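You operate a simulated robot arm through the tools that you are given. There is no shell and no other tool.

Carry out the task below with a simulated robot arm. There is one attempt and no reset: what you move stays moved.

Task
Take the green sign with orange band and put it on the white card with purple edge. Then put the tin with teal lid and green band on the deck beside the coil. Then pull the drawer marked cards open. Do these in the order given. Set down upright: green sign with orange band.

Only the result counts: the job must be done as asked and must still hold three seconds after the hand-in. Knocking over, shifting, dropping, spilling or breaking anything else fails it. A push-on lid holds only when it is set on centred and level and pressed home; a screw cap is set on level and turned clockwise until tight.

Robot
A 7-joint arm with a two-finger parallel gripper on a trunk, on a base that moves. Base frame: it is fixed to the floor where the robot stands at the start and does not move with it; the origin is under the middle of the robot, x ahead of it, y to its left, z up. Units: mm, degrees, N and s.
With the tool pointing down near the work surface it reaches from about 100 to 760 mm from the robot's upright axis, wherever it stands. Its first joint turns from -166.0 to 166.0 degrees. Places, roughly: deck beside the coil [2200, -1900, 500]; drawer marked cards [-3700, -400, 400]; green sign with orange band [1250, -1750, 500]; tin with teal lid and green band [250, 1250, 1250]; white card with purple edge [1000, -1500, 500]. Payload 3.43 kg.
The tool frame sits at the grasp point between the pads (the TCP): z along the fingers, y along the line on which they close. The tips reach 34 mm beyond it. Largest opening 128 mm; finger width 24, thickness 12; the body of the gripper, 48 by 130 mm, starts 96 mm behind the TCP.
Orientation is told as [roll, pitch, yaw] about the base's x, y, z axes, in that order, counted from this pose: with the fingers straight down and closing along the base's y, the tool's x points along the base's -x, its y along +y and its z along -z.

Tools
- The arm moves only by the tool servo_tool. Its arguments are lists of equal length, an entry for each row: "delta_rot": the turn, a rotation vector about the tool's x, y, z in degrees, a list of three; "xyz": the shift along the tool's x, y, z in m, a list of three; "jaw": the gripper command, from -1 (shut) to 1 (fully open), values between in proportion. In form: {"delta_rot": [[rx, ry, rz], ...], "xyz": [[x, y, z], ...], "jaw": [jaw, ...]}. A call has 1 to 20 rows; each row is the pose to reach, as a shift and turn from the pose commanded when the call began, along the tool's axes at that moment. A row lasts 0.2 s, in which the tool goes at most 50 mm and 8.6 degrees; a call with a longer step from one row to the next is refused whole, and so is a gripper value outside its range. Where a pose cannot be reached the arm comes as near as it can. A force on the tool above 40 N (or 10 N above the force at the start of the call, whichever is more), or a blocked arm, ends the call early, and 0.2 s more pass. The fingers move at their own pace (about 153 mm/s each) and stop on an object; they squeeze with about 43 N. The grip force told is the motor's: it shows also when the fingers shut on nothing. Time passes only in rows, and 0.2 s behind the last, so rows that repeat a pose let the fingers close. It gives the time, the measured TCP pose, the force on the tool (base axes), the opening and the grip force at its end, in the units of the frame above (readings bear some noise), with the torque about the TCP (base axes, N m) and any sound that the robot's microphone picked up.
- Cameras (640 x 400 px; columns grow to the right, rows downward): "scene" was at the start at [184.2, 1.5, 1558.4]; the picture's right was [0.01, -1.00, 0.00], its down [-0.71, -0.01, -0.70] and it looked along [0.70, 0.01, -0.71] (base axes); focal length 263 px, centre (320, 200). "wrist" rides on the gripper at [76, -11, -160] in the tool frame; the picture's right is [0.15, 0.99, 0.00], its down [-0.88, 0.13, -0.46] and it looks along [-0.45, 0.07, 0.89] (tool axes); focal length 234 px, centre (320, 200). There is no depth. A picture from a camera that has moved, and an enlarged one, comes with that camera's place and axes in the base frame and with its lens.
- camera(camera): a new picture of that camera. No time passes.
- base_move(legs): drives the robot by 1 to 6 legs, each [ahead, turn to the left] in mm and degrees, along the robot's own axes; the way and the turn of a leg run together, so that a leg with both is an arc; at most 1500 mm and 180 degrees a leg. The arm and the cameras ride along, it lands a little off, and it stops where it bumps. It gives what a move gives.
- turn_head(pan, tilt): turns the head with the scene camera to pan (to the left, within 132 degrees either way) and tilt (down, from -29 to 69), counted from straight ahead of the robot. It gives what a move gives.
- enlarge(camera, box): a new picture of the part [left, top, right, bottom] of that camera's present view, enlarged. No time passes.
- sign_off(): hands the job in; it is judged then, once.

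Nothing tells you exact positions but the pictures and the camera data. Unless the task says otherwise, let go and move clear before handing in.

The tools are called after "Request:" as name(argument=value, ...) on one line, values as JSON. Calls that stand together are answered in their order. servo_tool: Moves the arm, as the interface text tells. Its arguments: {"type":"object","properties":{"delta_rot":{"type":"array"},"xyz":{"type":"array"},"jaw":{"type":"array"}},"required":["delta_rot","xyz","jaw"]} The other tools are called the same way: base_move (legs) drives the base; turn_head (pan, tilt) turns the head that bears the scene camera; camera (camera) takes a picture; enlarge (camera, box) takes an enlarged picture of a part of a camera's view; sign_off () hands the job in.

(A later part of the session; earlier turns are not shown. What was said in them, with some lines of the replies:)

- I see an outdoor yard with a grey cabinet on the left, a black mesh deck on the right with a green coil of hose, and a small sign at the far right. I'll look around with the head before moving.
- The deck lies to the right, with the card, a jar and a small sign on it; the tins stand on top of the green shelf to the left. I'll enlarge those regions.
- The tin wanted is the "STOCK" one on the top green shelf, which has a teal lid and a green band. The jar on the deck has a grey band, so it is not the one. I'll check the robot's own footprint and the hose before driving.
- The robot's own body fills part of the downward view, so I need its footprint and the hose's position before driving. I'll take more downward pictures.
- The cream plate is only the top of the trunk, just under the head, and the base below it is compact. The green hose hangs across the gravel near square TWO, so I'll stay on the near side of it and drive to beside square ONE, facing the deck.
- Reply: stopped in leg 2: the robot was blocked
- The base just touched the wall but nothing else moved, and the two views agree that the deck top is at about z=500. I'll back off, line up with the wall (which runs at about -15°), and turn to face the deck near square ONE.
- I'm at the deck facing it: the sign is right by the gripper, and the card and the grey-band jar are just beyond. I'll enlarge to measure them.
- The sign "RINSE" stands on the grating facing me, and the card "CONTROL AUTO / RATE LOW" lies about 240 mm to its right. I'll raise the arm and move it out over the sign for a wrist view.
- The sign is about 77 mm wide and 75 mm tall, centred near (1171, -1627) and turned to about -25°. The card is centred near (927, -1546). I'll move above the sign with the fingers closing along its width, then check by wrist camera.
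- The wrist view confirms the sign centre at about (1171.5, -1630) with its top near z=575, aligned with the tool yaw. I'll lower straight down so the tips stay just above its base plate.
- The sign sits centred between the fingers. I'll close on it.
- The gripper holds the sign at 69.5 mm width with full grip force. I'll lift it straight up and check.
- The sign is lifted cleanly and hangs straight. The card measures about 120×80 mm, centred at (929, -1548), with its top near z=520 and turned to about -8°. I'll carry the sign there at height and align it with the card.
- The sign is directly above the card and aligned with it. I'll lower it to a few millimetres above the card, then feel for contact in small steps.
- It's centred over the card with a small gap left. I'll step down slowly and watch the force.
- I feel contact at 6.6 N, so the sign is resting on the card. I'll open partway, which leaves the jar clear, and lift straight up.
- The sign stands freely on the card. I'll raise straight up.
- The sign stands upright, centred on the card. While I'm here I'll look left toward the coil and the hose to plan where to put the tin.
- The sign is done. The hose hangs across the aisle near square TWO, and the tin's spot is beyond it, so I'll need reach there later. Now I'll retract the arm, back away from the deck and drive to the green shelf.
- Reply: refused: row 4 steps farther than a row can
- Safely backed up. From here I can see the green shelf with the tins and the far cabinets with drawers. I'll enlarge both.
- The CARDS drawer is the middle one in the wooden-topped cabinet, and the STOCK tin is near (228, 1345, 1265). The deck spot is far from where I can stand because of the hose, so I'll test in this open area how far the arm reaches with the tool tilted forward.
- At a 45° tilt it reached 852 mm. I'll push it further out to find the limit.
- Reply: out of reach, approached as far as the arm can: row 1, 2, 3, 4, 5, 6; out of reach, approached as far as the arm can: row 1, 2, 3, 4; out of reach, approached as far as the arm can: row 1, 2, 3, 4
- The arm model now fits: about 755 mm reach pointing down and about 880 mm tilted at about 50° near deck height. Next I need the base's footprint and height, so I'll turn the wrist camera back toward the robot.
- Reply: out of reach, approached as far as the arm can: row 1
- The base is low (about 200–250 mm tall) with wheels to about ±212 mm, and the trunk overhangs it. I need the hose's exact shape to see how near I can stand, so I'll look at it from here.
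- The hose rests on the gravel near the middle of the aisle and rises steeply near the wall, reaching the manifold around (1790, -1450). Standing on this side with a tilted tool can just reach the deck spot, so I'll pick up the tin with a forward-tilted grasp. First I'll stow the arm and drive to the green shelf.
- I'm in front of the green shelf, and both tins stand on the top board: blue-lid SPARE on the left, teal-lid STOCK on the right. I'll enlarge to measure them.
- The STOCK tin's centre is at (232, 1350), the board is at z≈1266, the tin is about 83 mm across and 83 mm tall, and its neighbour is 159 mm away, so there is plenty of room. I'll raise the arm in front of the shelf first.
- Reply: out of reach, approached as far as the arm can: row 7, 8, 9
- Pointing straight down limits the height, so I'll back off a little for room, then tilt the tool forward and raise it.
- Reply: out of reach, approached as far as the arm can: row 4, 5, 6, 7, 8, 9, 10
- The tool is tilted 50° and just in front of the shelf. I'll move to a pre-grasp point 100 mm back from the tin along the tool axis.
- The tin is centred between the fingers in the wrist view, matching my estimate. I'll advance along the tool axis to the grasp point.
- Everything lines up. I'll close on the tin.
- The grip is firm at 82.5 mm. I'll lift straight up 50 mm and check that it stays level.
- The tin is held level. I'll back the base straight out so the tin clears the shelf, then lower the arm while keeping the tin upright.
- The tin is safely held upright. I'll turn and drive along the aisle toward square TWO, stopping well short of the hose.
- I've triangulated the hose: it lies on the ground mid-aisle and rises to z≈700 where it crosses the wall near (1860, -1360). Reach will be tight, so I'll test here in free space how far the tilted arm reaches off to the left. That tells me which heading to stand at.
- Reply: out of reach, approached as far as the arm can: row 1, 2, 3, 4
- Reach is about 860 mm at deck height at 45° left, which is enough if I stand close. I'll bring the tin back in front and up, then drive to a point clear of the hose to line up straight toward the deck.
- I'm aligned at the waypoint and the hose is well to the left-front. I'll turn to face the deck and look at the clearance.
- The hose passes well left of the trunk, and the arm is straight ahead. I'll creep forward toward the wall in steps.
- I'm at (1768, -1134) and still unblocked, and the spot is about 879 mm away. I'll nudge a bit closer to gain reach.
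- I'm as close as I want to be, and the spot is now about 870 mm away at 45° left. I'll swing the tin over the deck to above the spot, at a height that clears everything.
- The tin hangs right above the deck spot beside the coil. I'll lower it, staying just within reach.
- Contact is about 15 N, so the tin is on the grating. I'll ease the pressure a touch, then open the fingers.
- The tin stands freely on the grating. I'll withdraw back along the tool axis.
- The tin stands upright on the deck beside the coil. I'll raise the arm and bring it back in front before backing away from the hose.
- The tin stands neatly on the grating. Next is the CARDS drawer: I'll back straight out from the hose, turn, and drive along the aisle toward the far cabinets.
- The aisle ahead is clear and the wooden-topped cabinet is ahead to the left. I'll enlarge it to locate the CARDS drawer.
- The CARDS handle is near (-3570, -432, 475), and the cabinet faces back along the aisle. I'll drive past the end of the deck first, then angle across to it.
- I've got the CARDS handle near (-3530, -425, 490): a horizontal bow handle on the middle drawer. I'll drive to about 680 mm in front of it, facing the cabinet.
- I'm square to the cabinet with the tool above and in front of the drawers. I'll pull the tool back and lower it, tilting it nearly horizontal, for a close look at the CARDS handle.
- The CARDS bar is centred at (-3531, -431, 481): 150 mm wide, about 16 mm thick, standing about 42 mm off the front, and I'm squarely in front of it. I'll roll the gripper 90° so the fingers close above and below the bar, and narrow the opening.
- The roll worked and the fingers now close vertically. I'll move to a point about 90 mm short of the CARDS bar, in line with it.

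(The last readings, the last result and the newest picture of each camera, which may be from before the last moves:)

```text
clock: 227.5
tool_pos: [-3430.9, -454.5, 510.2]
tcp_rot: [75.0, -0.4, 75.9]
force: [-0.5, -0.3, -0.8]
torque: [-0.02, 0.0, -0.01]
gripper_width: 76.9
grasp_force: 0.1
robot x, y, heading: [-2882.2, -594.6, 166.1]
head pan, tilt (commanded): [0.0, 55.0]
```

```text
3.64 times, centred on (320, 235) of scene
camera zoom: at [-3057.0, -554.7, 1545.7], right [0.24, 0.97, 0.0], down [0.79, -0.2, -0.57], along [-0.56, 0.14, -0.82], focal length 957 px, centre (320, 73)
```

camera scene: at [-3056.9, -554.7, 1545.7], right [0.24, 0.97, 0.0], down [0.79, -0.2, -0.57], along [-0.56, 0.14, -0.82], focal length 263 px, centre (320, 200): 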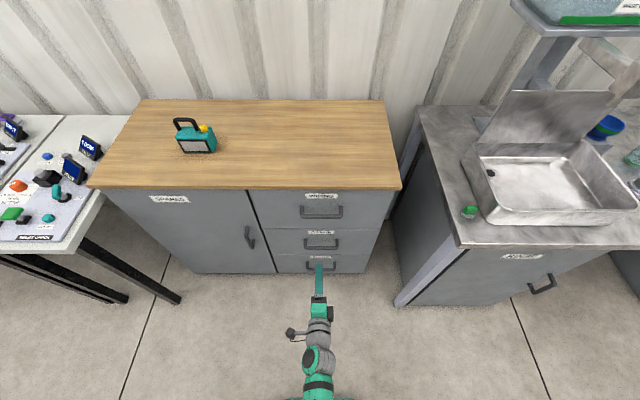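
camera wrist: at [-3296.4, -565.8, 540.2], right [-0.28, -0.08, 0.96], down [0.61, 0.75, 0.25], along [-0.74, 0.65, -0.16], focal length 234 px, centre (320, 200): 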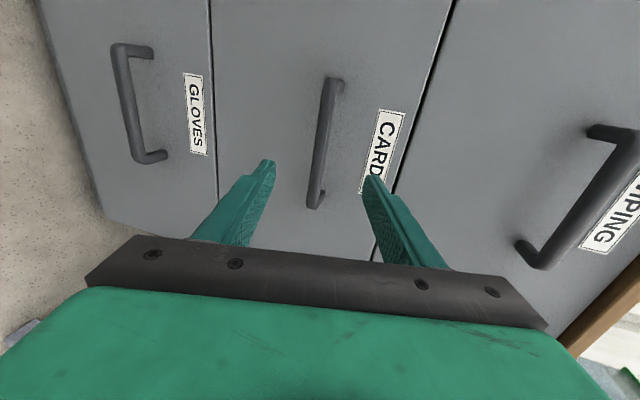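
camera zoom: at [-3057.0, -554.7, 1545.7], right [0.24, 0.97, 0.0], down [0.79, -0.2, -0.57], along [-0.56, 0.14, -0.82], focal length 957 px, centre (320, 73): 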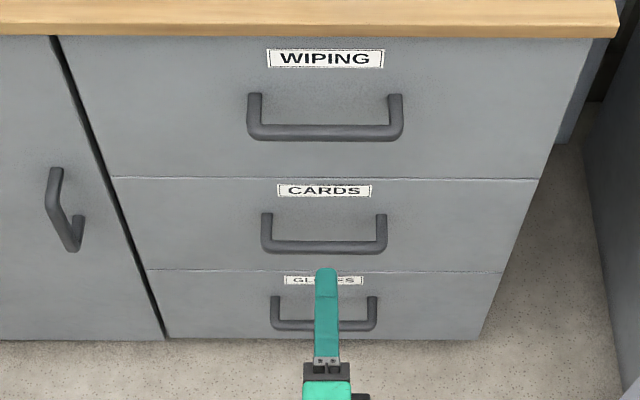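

The bar lies exactly between the two fingers in the wrist view. I'll advance onto it.

Request:
servo_tool(delta_rot=[[0, 0, 0], [0, 0, 0], [0, 0, 0], [0, 0, 0], [0, 0, 0]], xyz=[[0.001, -0.001, 0.025], [0.001, -0.001, 0.05], [0.001, -0.0015, 0.072], [0.001, -0.0015, 0.088], [0.001, -0.0015, 0.088]], jaw=[0.2, 0.2, 0.2, 0.2, 0.2])

Request:
camera(camera="wrist")

Request:
enlarge(camera="scene", box=[240, 180, 400, 290])

```text
clock: 228.7
tool_pos: [-3513.0, -435.3, 484.6]
tcp_rot: [75.0, -0.4, 76.0]
force: [-0.1, -0.3, 0.0]
torque: [0.0, 0.04, 0.0]
gripper_width: 77.0
grasp_force: 0.1
robot x, y, heading: [-2887.3, -601.3, 166.0]
head pan, tilt (commanded): [0.0, 55.0]
```

```text
taken
camera wrist: at [-3378.8, -545.9, 515.0], right [-0.28, -0.08, 0.95], down [0.61, 0.75, 0.25], along [-0.74, 0.65, -0.16], focal length 234 px, centre (320, 200)
```

wrist: 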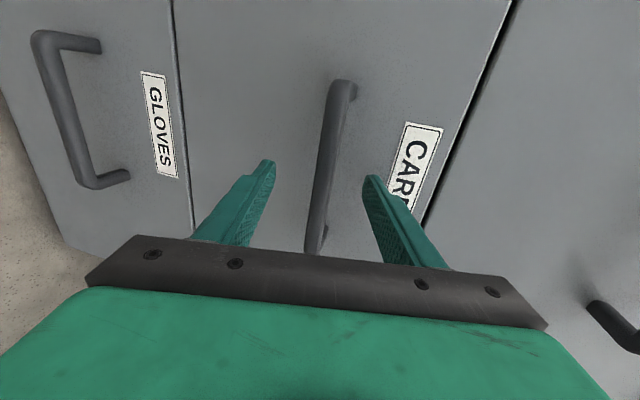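

```text
3.64 times, centred on (320, 235) of scene
camera zoom: at [-3057.0, -554.7, 1545.7], right [0.24, 0.97, 0.0], down [0.79, -0.2, -0.57], along [-0.56, 0.14, -0.82], focal length 957 px, centre (320, 73)
```

zoom: 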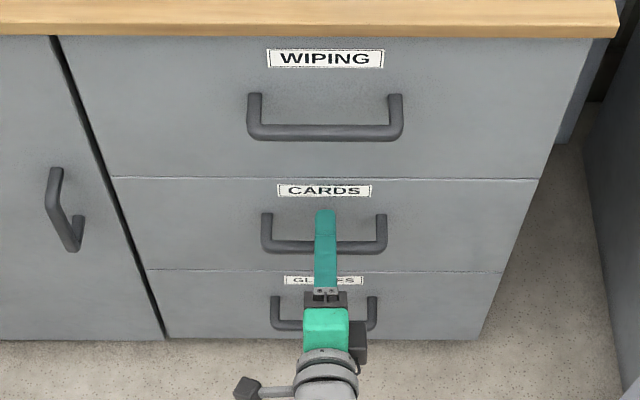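

The upper finger is over the bar and the lower one is beneath it. I'll close on the bar.

Request:
servo_tool(delta_rot=[[0, 0, 0], [0, 0, 0], [0, 0, 0], [0, 0, 0], [0, 0, 0]], xyz=[[0, 0, 0], [0, 0, 0], [0, 0, 0], [0, 0, 0], [0, 0, 0]], jaw=[-0.2, -0.6, -1, -1, -1])

Request:
camera(camera="wrist")

```text
clock: 229.9
tool_pos: [-3511.8, -434.0, 486.2]
tcp_rot: [75.3, -0.2, 75.8]
force: [2.8, 1.0, 19.3]
torque: [-0.48, 0.39, -0.03]
gripper_width: 13.9
grasp_force: 44.6
robot x, y, heading: [-2884.4, -601.3, 166.0]
head pan, tilt (commanded): [0.0, 55.0]
```

```text
taken
camera wrist: at [-3379.5, -545.9, 516.3], right [-0.28, -0.08, 0.96], down [0.61, 0.75, 0.25], along [-0.74, 0.65, -0.16], focal length 234 px, centre (320, 200)
```

wrist: 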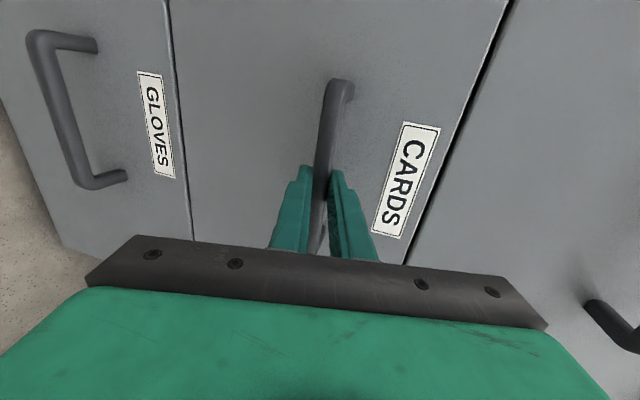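

The bar is gripped. I'll relieve the small vertical load, then pull straight out along the cabinet's normal.

Request:
servo_tool(delta_rot=[[0, 0, 0], [0, 0, 0], [0, 0, 0]], xyz=[[0, 0.0007, 0], [0, 0.0013, 0], [0, 0.0013, 0]], jaw=[-1, -1, -1])

Request:
servo_tool(delta_rot=[[0, 0, 0], [0, 0, 0], [0, 0, 0], [0, 0, 0], [0, 0, 0]], xyz=[[0, -0.0013, -0.0048], [0, -0.0031, -0.0116], [0, -0.0052, -0.0193], [0, -0.0078, -0.029], [0, -0.0104, -0.0386]], jaw=[-1, -1, -1, -1, -1])

Request:
enlarge(camera="scene", box=[240, 180, 400, 290])

```text
clock: 230.7
tool_pos: [-3513.3, -434.8, 486.4]
tcp_rot: [75.0, -0.2, 75.8]
force: [-0.3, 0.3, 16.8]
torque: [-0.47, 0.38, -0.37]
gripper_width: 13.8
grasp_force: 44.7
robot x, y, heading: [-2883.9, -600.3, 166.2]
head pan, tilt (commanded): [0.0, 55.0]
```

```text
clock: 231.9
tool_pos: [-3475.5, -444.3, 486.9]
tcp_rot: [75.0, -0.2, 76.0]
force: [-0.5, -1.9, 14.8]
torque: [-0.68, 0.37, 0.35]
gripper_width: 13.8
grasp_force: 45.1
robot x, y, heading: [-2883.2, -597.6, 166.0]
head pan, tilt (commanded): [0.0, 55.0]
```

```text
3.64 times, centred on (320, 235) of scene
camera zoom: at [-3056.6, -554.8, 1545.7], right [0.24, 0.97, 0.0], down [0.79, -0.2, -0.57], along [-0.56, 0.14, -0.82], focal length 957 px, centre (320, 73)
```

zoom: 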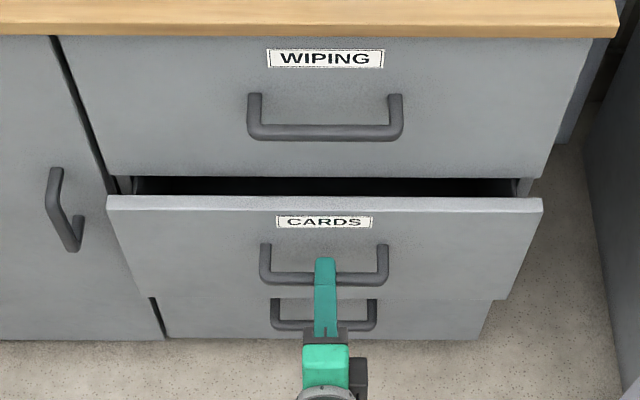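

The drawer is sliding out. I'll keep pulling straight.

Request:
servo_tool(delta_rot=[[0, 0, 0], [0, 0, 0], [0, 0, 0], [0, 0, 0], [0, 0, 0], [0, 0, 0], [0, 0, 0], [0, 0, 0]], xyz=[[0, -0.004, -0.0193], [0, -0.0084, -0.0386], [0, -0.0129, -0.058], [0, -0.0179, -0.0773], [0, -0.0229, -0.0966], [0, -0.0279, -0.1159], [0, -0.0329, -0.1352], [0, -0.0379, -0.1449]], jaw=[-1, -1, -1, -1, -1, -1, -1, -1])

Request:
camera(camera="scene")

```text
clock: 233.7
tool_pos: [-3329.0, -481.6, 486.8]
tcp_rot: [75.0, -0.3, 76.1]
force: [-5.1, -21.7, -12.3]
torque: [-0.9, 0.11, 0.82]
gripper_width: 13.8
grasp_force: 44.9
robot x, y, heading: [-2886.5, -595.9, 166.1]
head pan, tilt (commanded): [0.0, 55.0]
```

```text
taken
camera scene: at [-3057.3, -555.0, 1545.6], right [0.24, 0.97, 0.0], down [0.79, -0.2, -0.57], along [-0.56, 0.14, -0.82], focal length 263 px, centre (320, 200)
```

scene: 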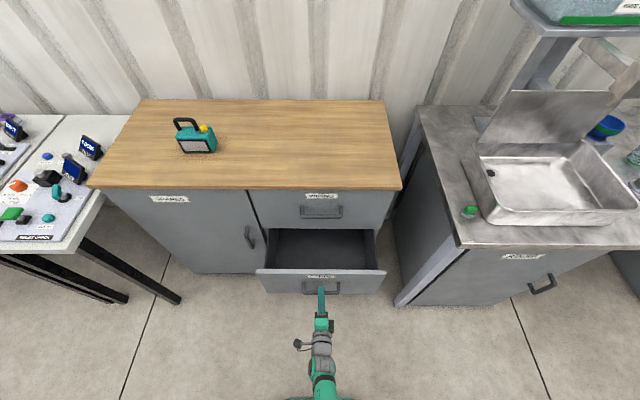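

It's open about 190 mm, with a small side load because the cabinet's true normal is nearer -14.7°. I'll correct sideways slightly and keep pulling.

Request:
servo_tool(delta_rot=[[0, 0, 0], [0, 0, 0], [0, 0, 0], [0, 0, 0], [0, 0, 0], [0, 0, 0]], xyz=[[0.0012, 0.0006, 0], [0.0018, -0.0033, -0.0145], [0.002, -0.0072, -0.029], [0.0022, -0.0111, -0.0435], [0.0024, -0.015, -0.058], [0.0024, -0.015, -0.058]], jaw=[-1, -1, -1, -1, -1, -1])

Request:
camera(camera="scene")

```text
clock: 235.1
tool_pos: [-3269.9, -496.4, 486.4]
tcp_rot: [75.0, -0.3, 75.7]
force: [0.2, -4.9, -15.7]
torque: [-0.56, -0.03, -0.11]
gripper_width: 14.0
grasp_force: 45.0
robot x, y, heading: [-2884.8, -598.0, 166.0]
head pan, tilt (commanded): [0.0, 55.0]
```

```text
taken
camera scene: at [-3057.2, -554.7, 1545.7], right [0.24, 0.97, 0.0], down [0.79, -0.2, -0.57], along [-0.56, 0.14, -0.82], focal length 263 px, centre (320, 200)
```

scene: 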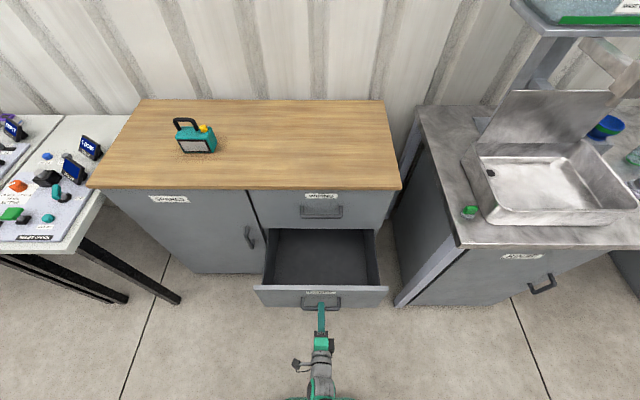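

Open about 250 mm. I'll try another 60 mm.

Request:
servo_tool(delta_rot=[[0, 0, 0], [0, 0, 0], [0, 0, 0], [0, 0, 0], [0, 0, 0], [0, 0, 0]], xyz=[[0.0004, 0.0008, 0], [0.0006, -0.0031, -0.0145], [0.0008, -0.007, -0.029], [0.001, -0.0109, -0.0435], [0.0012, -0.0148, -0.058], [0.0012, -0.0148, -0.058]], jaw=[-1, -1, -1, -1, -1, -1])

Request:
enlarge(camera="scene", box=[220, 180, 420, 340])

```text
clock: 236.5
tool_pos: [-3211.7, -510.4, 487.0]
tcp_rot: [74.9, -0.3, 75.8]
force: [3.8, 17.7, -28.1]
torque: [-0.49, -0.3, -0.44]
gripper_width: 13.6
grasp_force: 44.7
robot x, y, heading: [-2884.0, -595.7, 165.9]
head pan, tilt (commanded): [0.0, 55.0]
```

```text
2.50 times, centred on (320, 260) of scene
camera zoom: at [-3057.2, -554.3, 1545.6], right [0.24, 0.97, 0.0], down [0.79, -0.2, -0.57], along [-0.56, 0.14, -0.82], focal length 658 px, centre (320, 50)
```

zoom: 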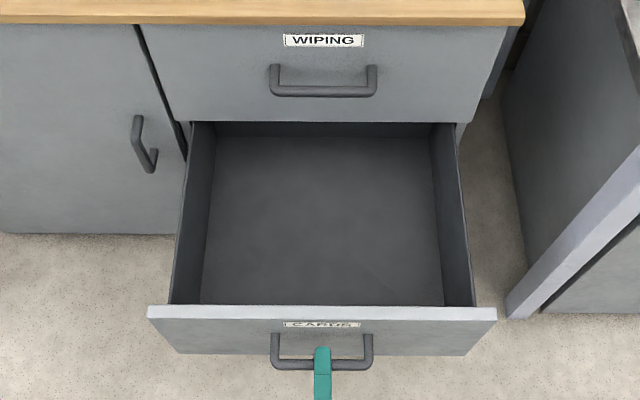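

The drawer is open over 300 mm and the box is nearly fully out, which is enough. I'll relieve the small loads and release the handle.

Request:
servo_tool(delta_rot=[[0, 0, 0], [0, 0, 0], [0, 0, 0]], xyz=[[-0.0005, -0.0005, 0], [-0.001, -0.0009, 0], [-0.001, -0.0009, 0]], jaw=[-1, -1, -1])

Request:
servo_tool(delta_rot=[[0, 0, 0], [0, 0, 0], [0, 0, 0], [0, 0, 0]], xyz=[[0, 0, 0], [0, 0, 0], [0, 0, 0], [0, 0, 0]], jaw=[-0.6, -0.2, 0.2, 0.2])

Request:
camera(camera="wrist")

```text
clock: 237.3
tool_pos: [-3213.5, -512.5, 487.5]
tcp_rot: [75.1, -0.3, 75.9]
force: [4.9, 17.6, -23.1]
torque: [-0.38, -0.24, -0.95]
gripper_width: 13.7
grasp_force: 44.8
robot x, y, heading: [-2880.8, -600.2, 166.0]
head pan, tilt (commanded): [0.0, 55.0]
```

```text
clock: 238.3
tool_pos: [-3212.7, -512.5, 487.2]
tcp_rot: [75.1, -0.3, 75.9]
force: [-0.3, 0.3, 0.2]
torque: [-0.01, -0.03, 0.0]
gripper_width: 77.2
grasp_force: 0.1
robot x, y, heading: [-2885.8, -601.0, 166.0]
head pan, tilt (commanded): [0.0, 55.0]
```

```text
taken
camera wrist: at [-3079.4, -623.9, 517.3], right [-0.28, -0.08, 0.96], down [0.61, 0.75, 0.25], along [-0.74, 0.65, -0.16], focal length 234 px, centre (320, 200)
```

wrist: 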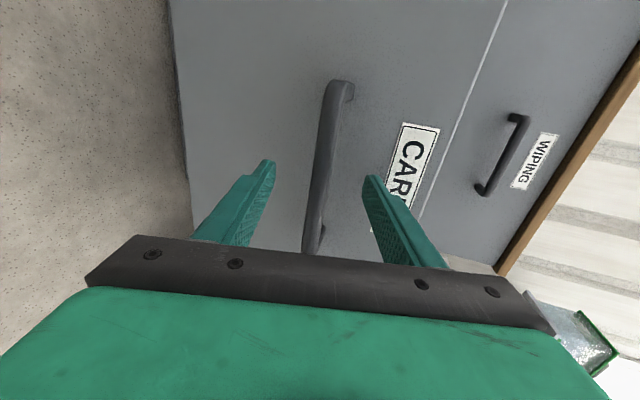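

The handle is released and the bar sits free between the open fingers. I'll back the base straight away so the gripper clears, then check that the drawer stays open.

Request:
base_move(legs=[[-300, 0]])

Request:
turn_head(pan=0, tilt=45)

Request:
camera(camera="scene")

```text
clock: 240.3
tool_pos: [-2921.1, -585.5, 486.9]
tcp_rot: [75.0, -0.3, 76.0]
force: [0.2, 0.6, -0.3]
torque: [-0.02, -0.01, -0.02]
gripper_width: 76.6
grasp_force: 0.2
robot x, y, heading: [-2588.9, -669.8, 166.1]
head pan, tilt (commanded): [0.0, 55.0]
```

```text
clock: 241.1
tool_pos: [-2921.8, -585.2, 486.4]
tcp_rot: [75.0, -0.3, 75.8]
force: [-0.6, 0.3, 0.0]
torque: [-0.02, 0.0, 0.05]
gripper_width: 76.8
grasp_force: 0.0
robot x, y, heading: [-2591.5, -671.5, 166.0]
head pan, tilt (commanded): [0.0, 45.0]
```

```text
taken
camera scene: at [-2774.1, -625.2, 1559.1], right [0.24, 0.97, 0.0], down [0.69, -0.17, -0.71], along [-0.69, 0.17, -0.71], focal length 263 px, centre (320, 200)
```

scene: 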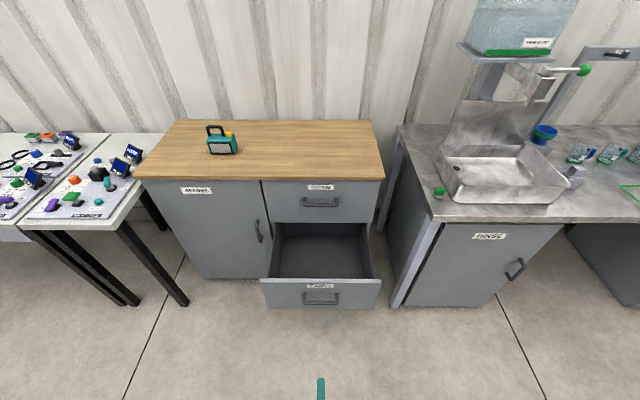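

The CARDS drawer stays open, the gripper is clear, the sign stands on the card and the tin stands on the deck beside the coil. All three steps are done in order, so I'm handing in.

Request:
sign_off()

```text
The job is handed in.
```

I did all three steps in the order asked and handed the job in. I don't have the verdict yet. I checked each result by camera after letting go, but didn't look at the sign or tin again just before handing in.

- **Sign:** the green sign with the orange band is upright and centred on the white card with the purple edge.
- **Tin:** the tin with the teal lid and green band is upright on the grating at about (2188, -1889). That is within 20 mm of the rough position you gave for the deck beside the coil, but still about 400 mm from the coil itself. The hose across the aisle kept me from standing closer.
- **Drawer:** the drawer marked CARDS is pulled out about 310 mm and stayed open after I let go.

The base bumped the concrete wall along the deck once, early on. I saw nothing shifted or knocked over.
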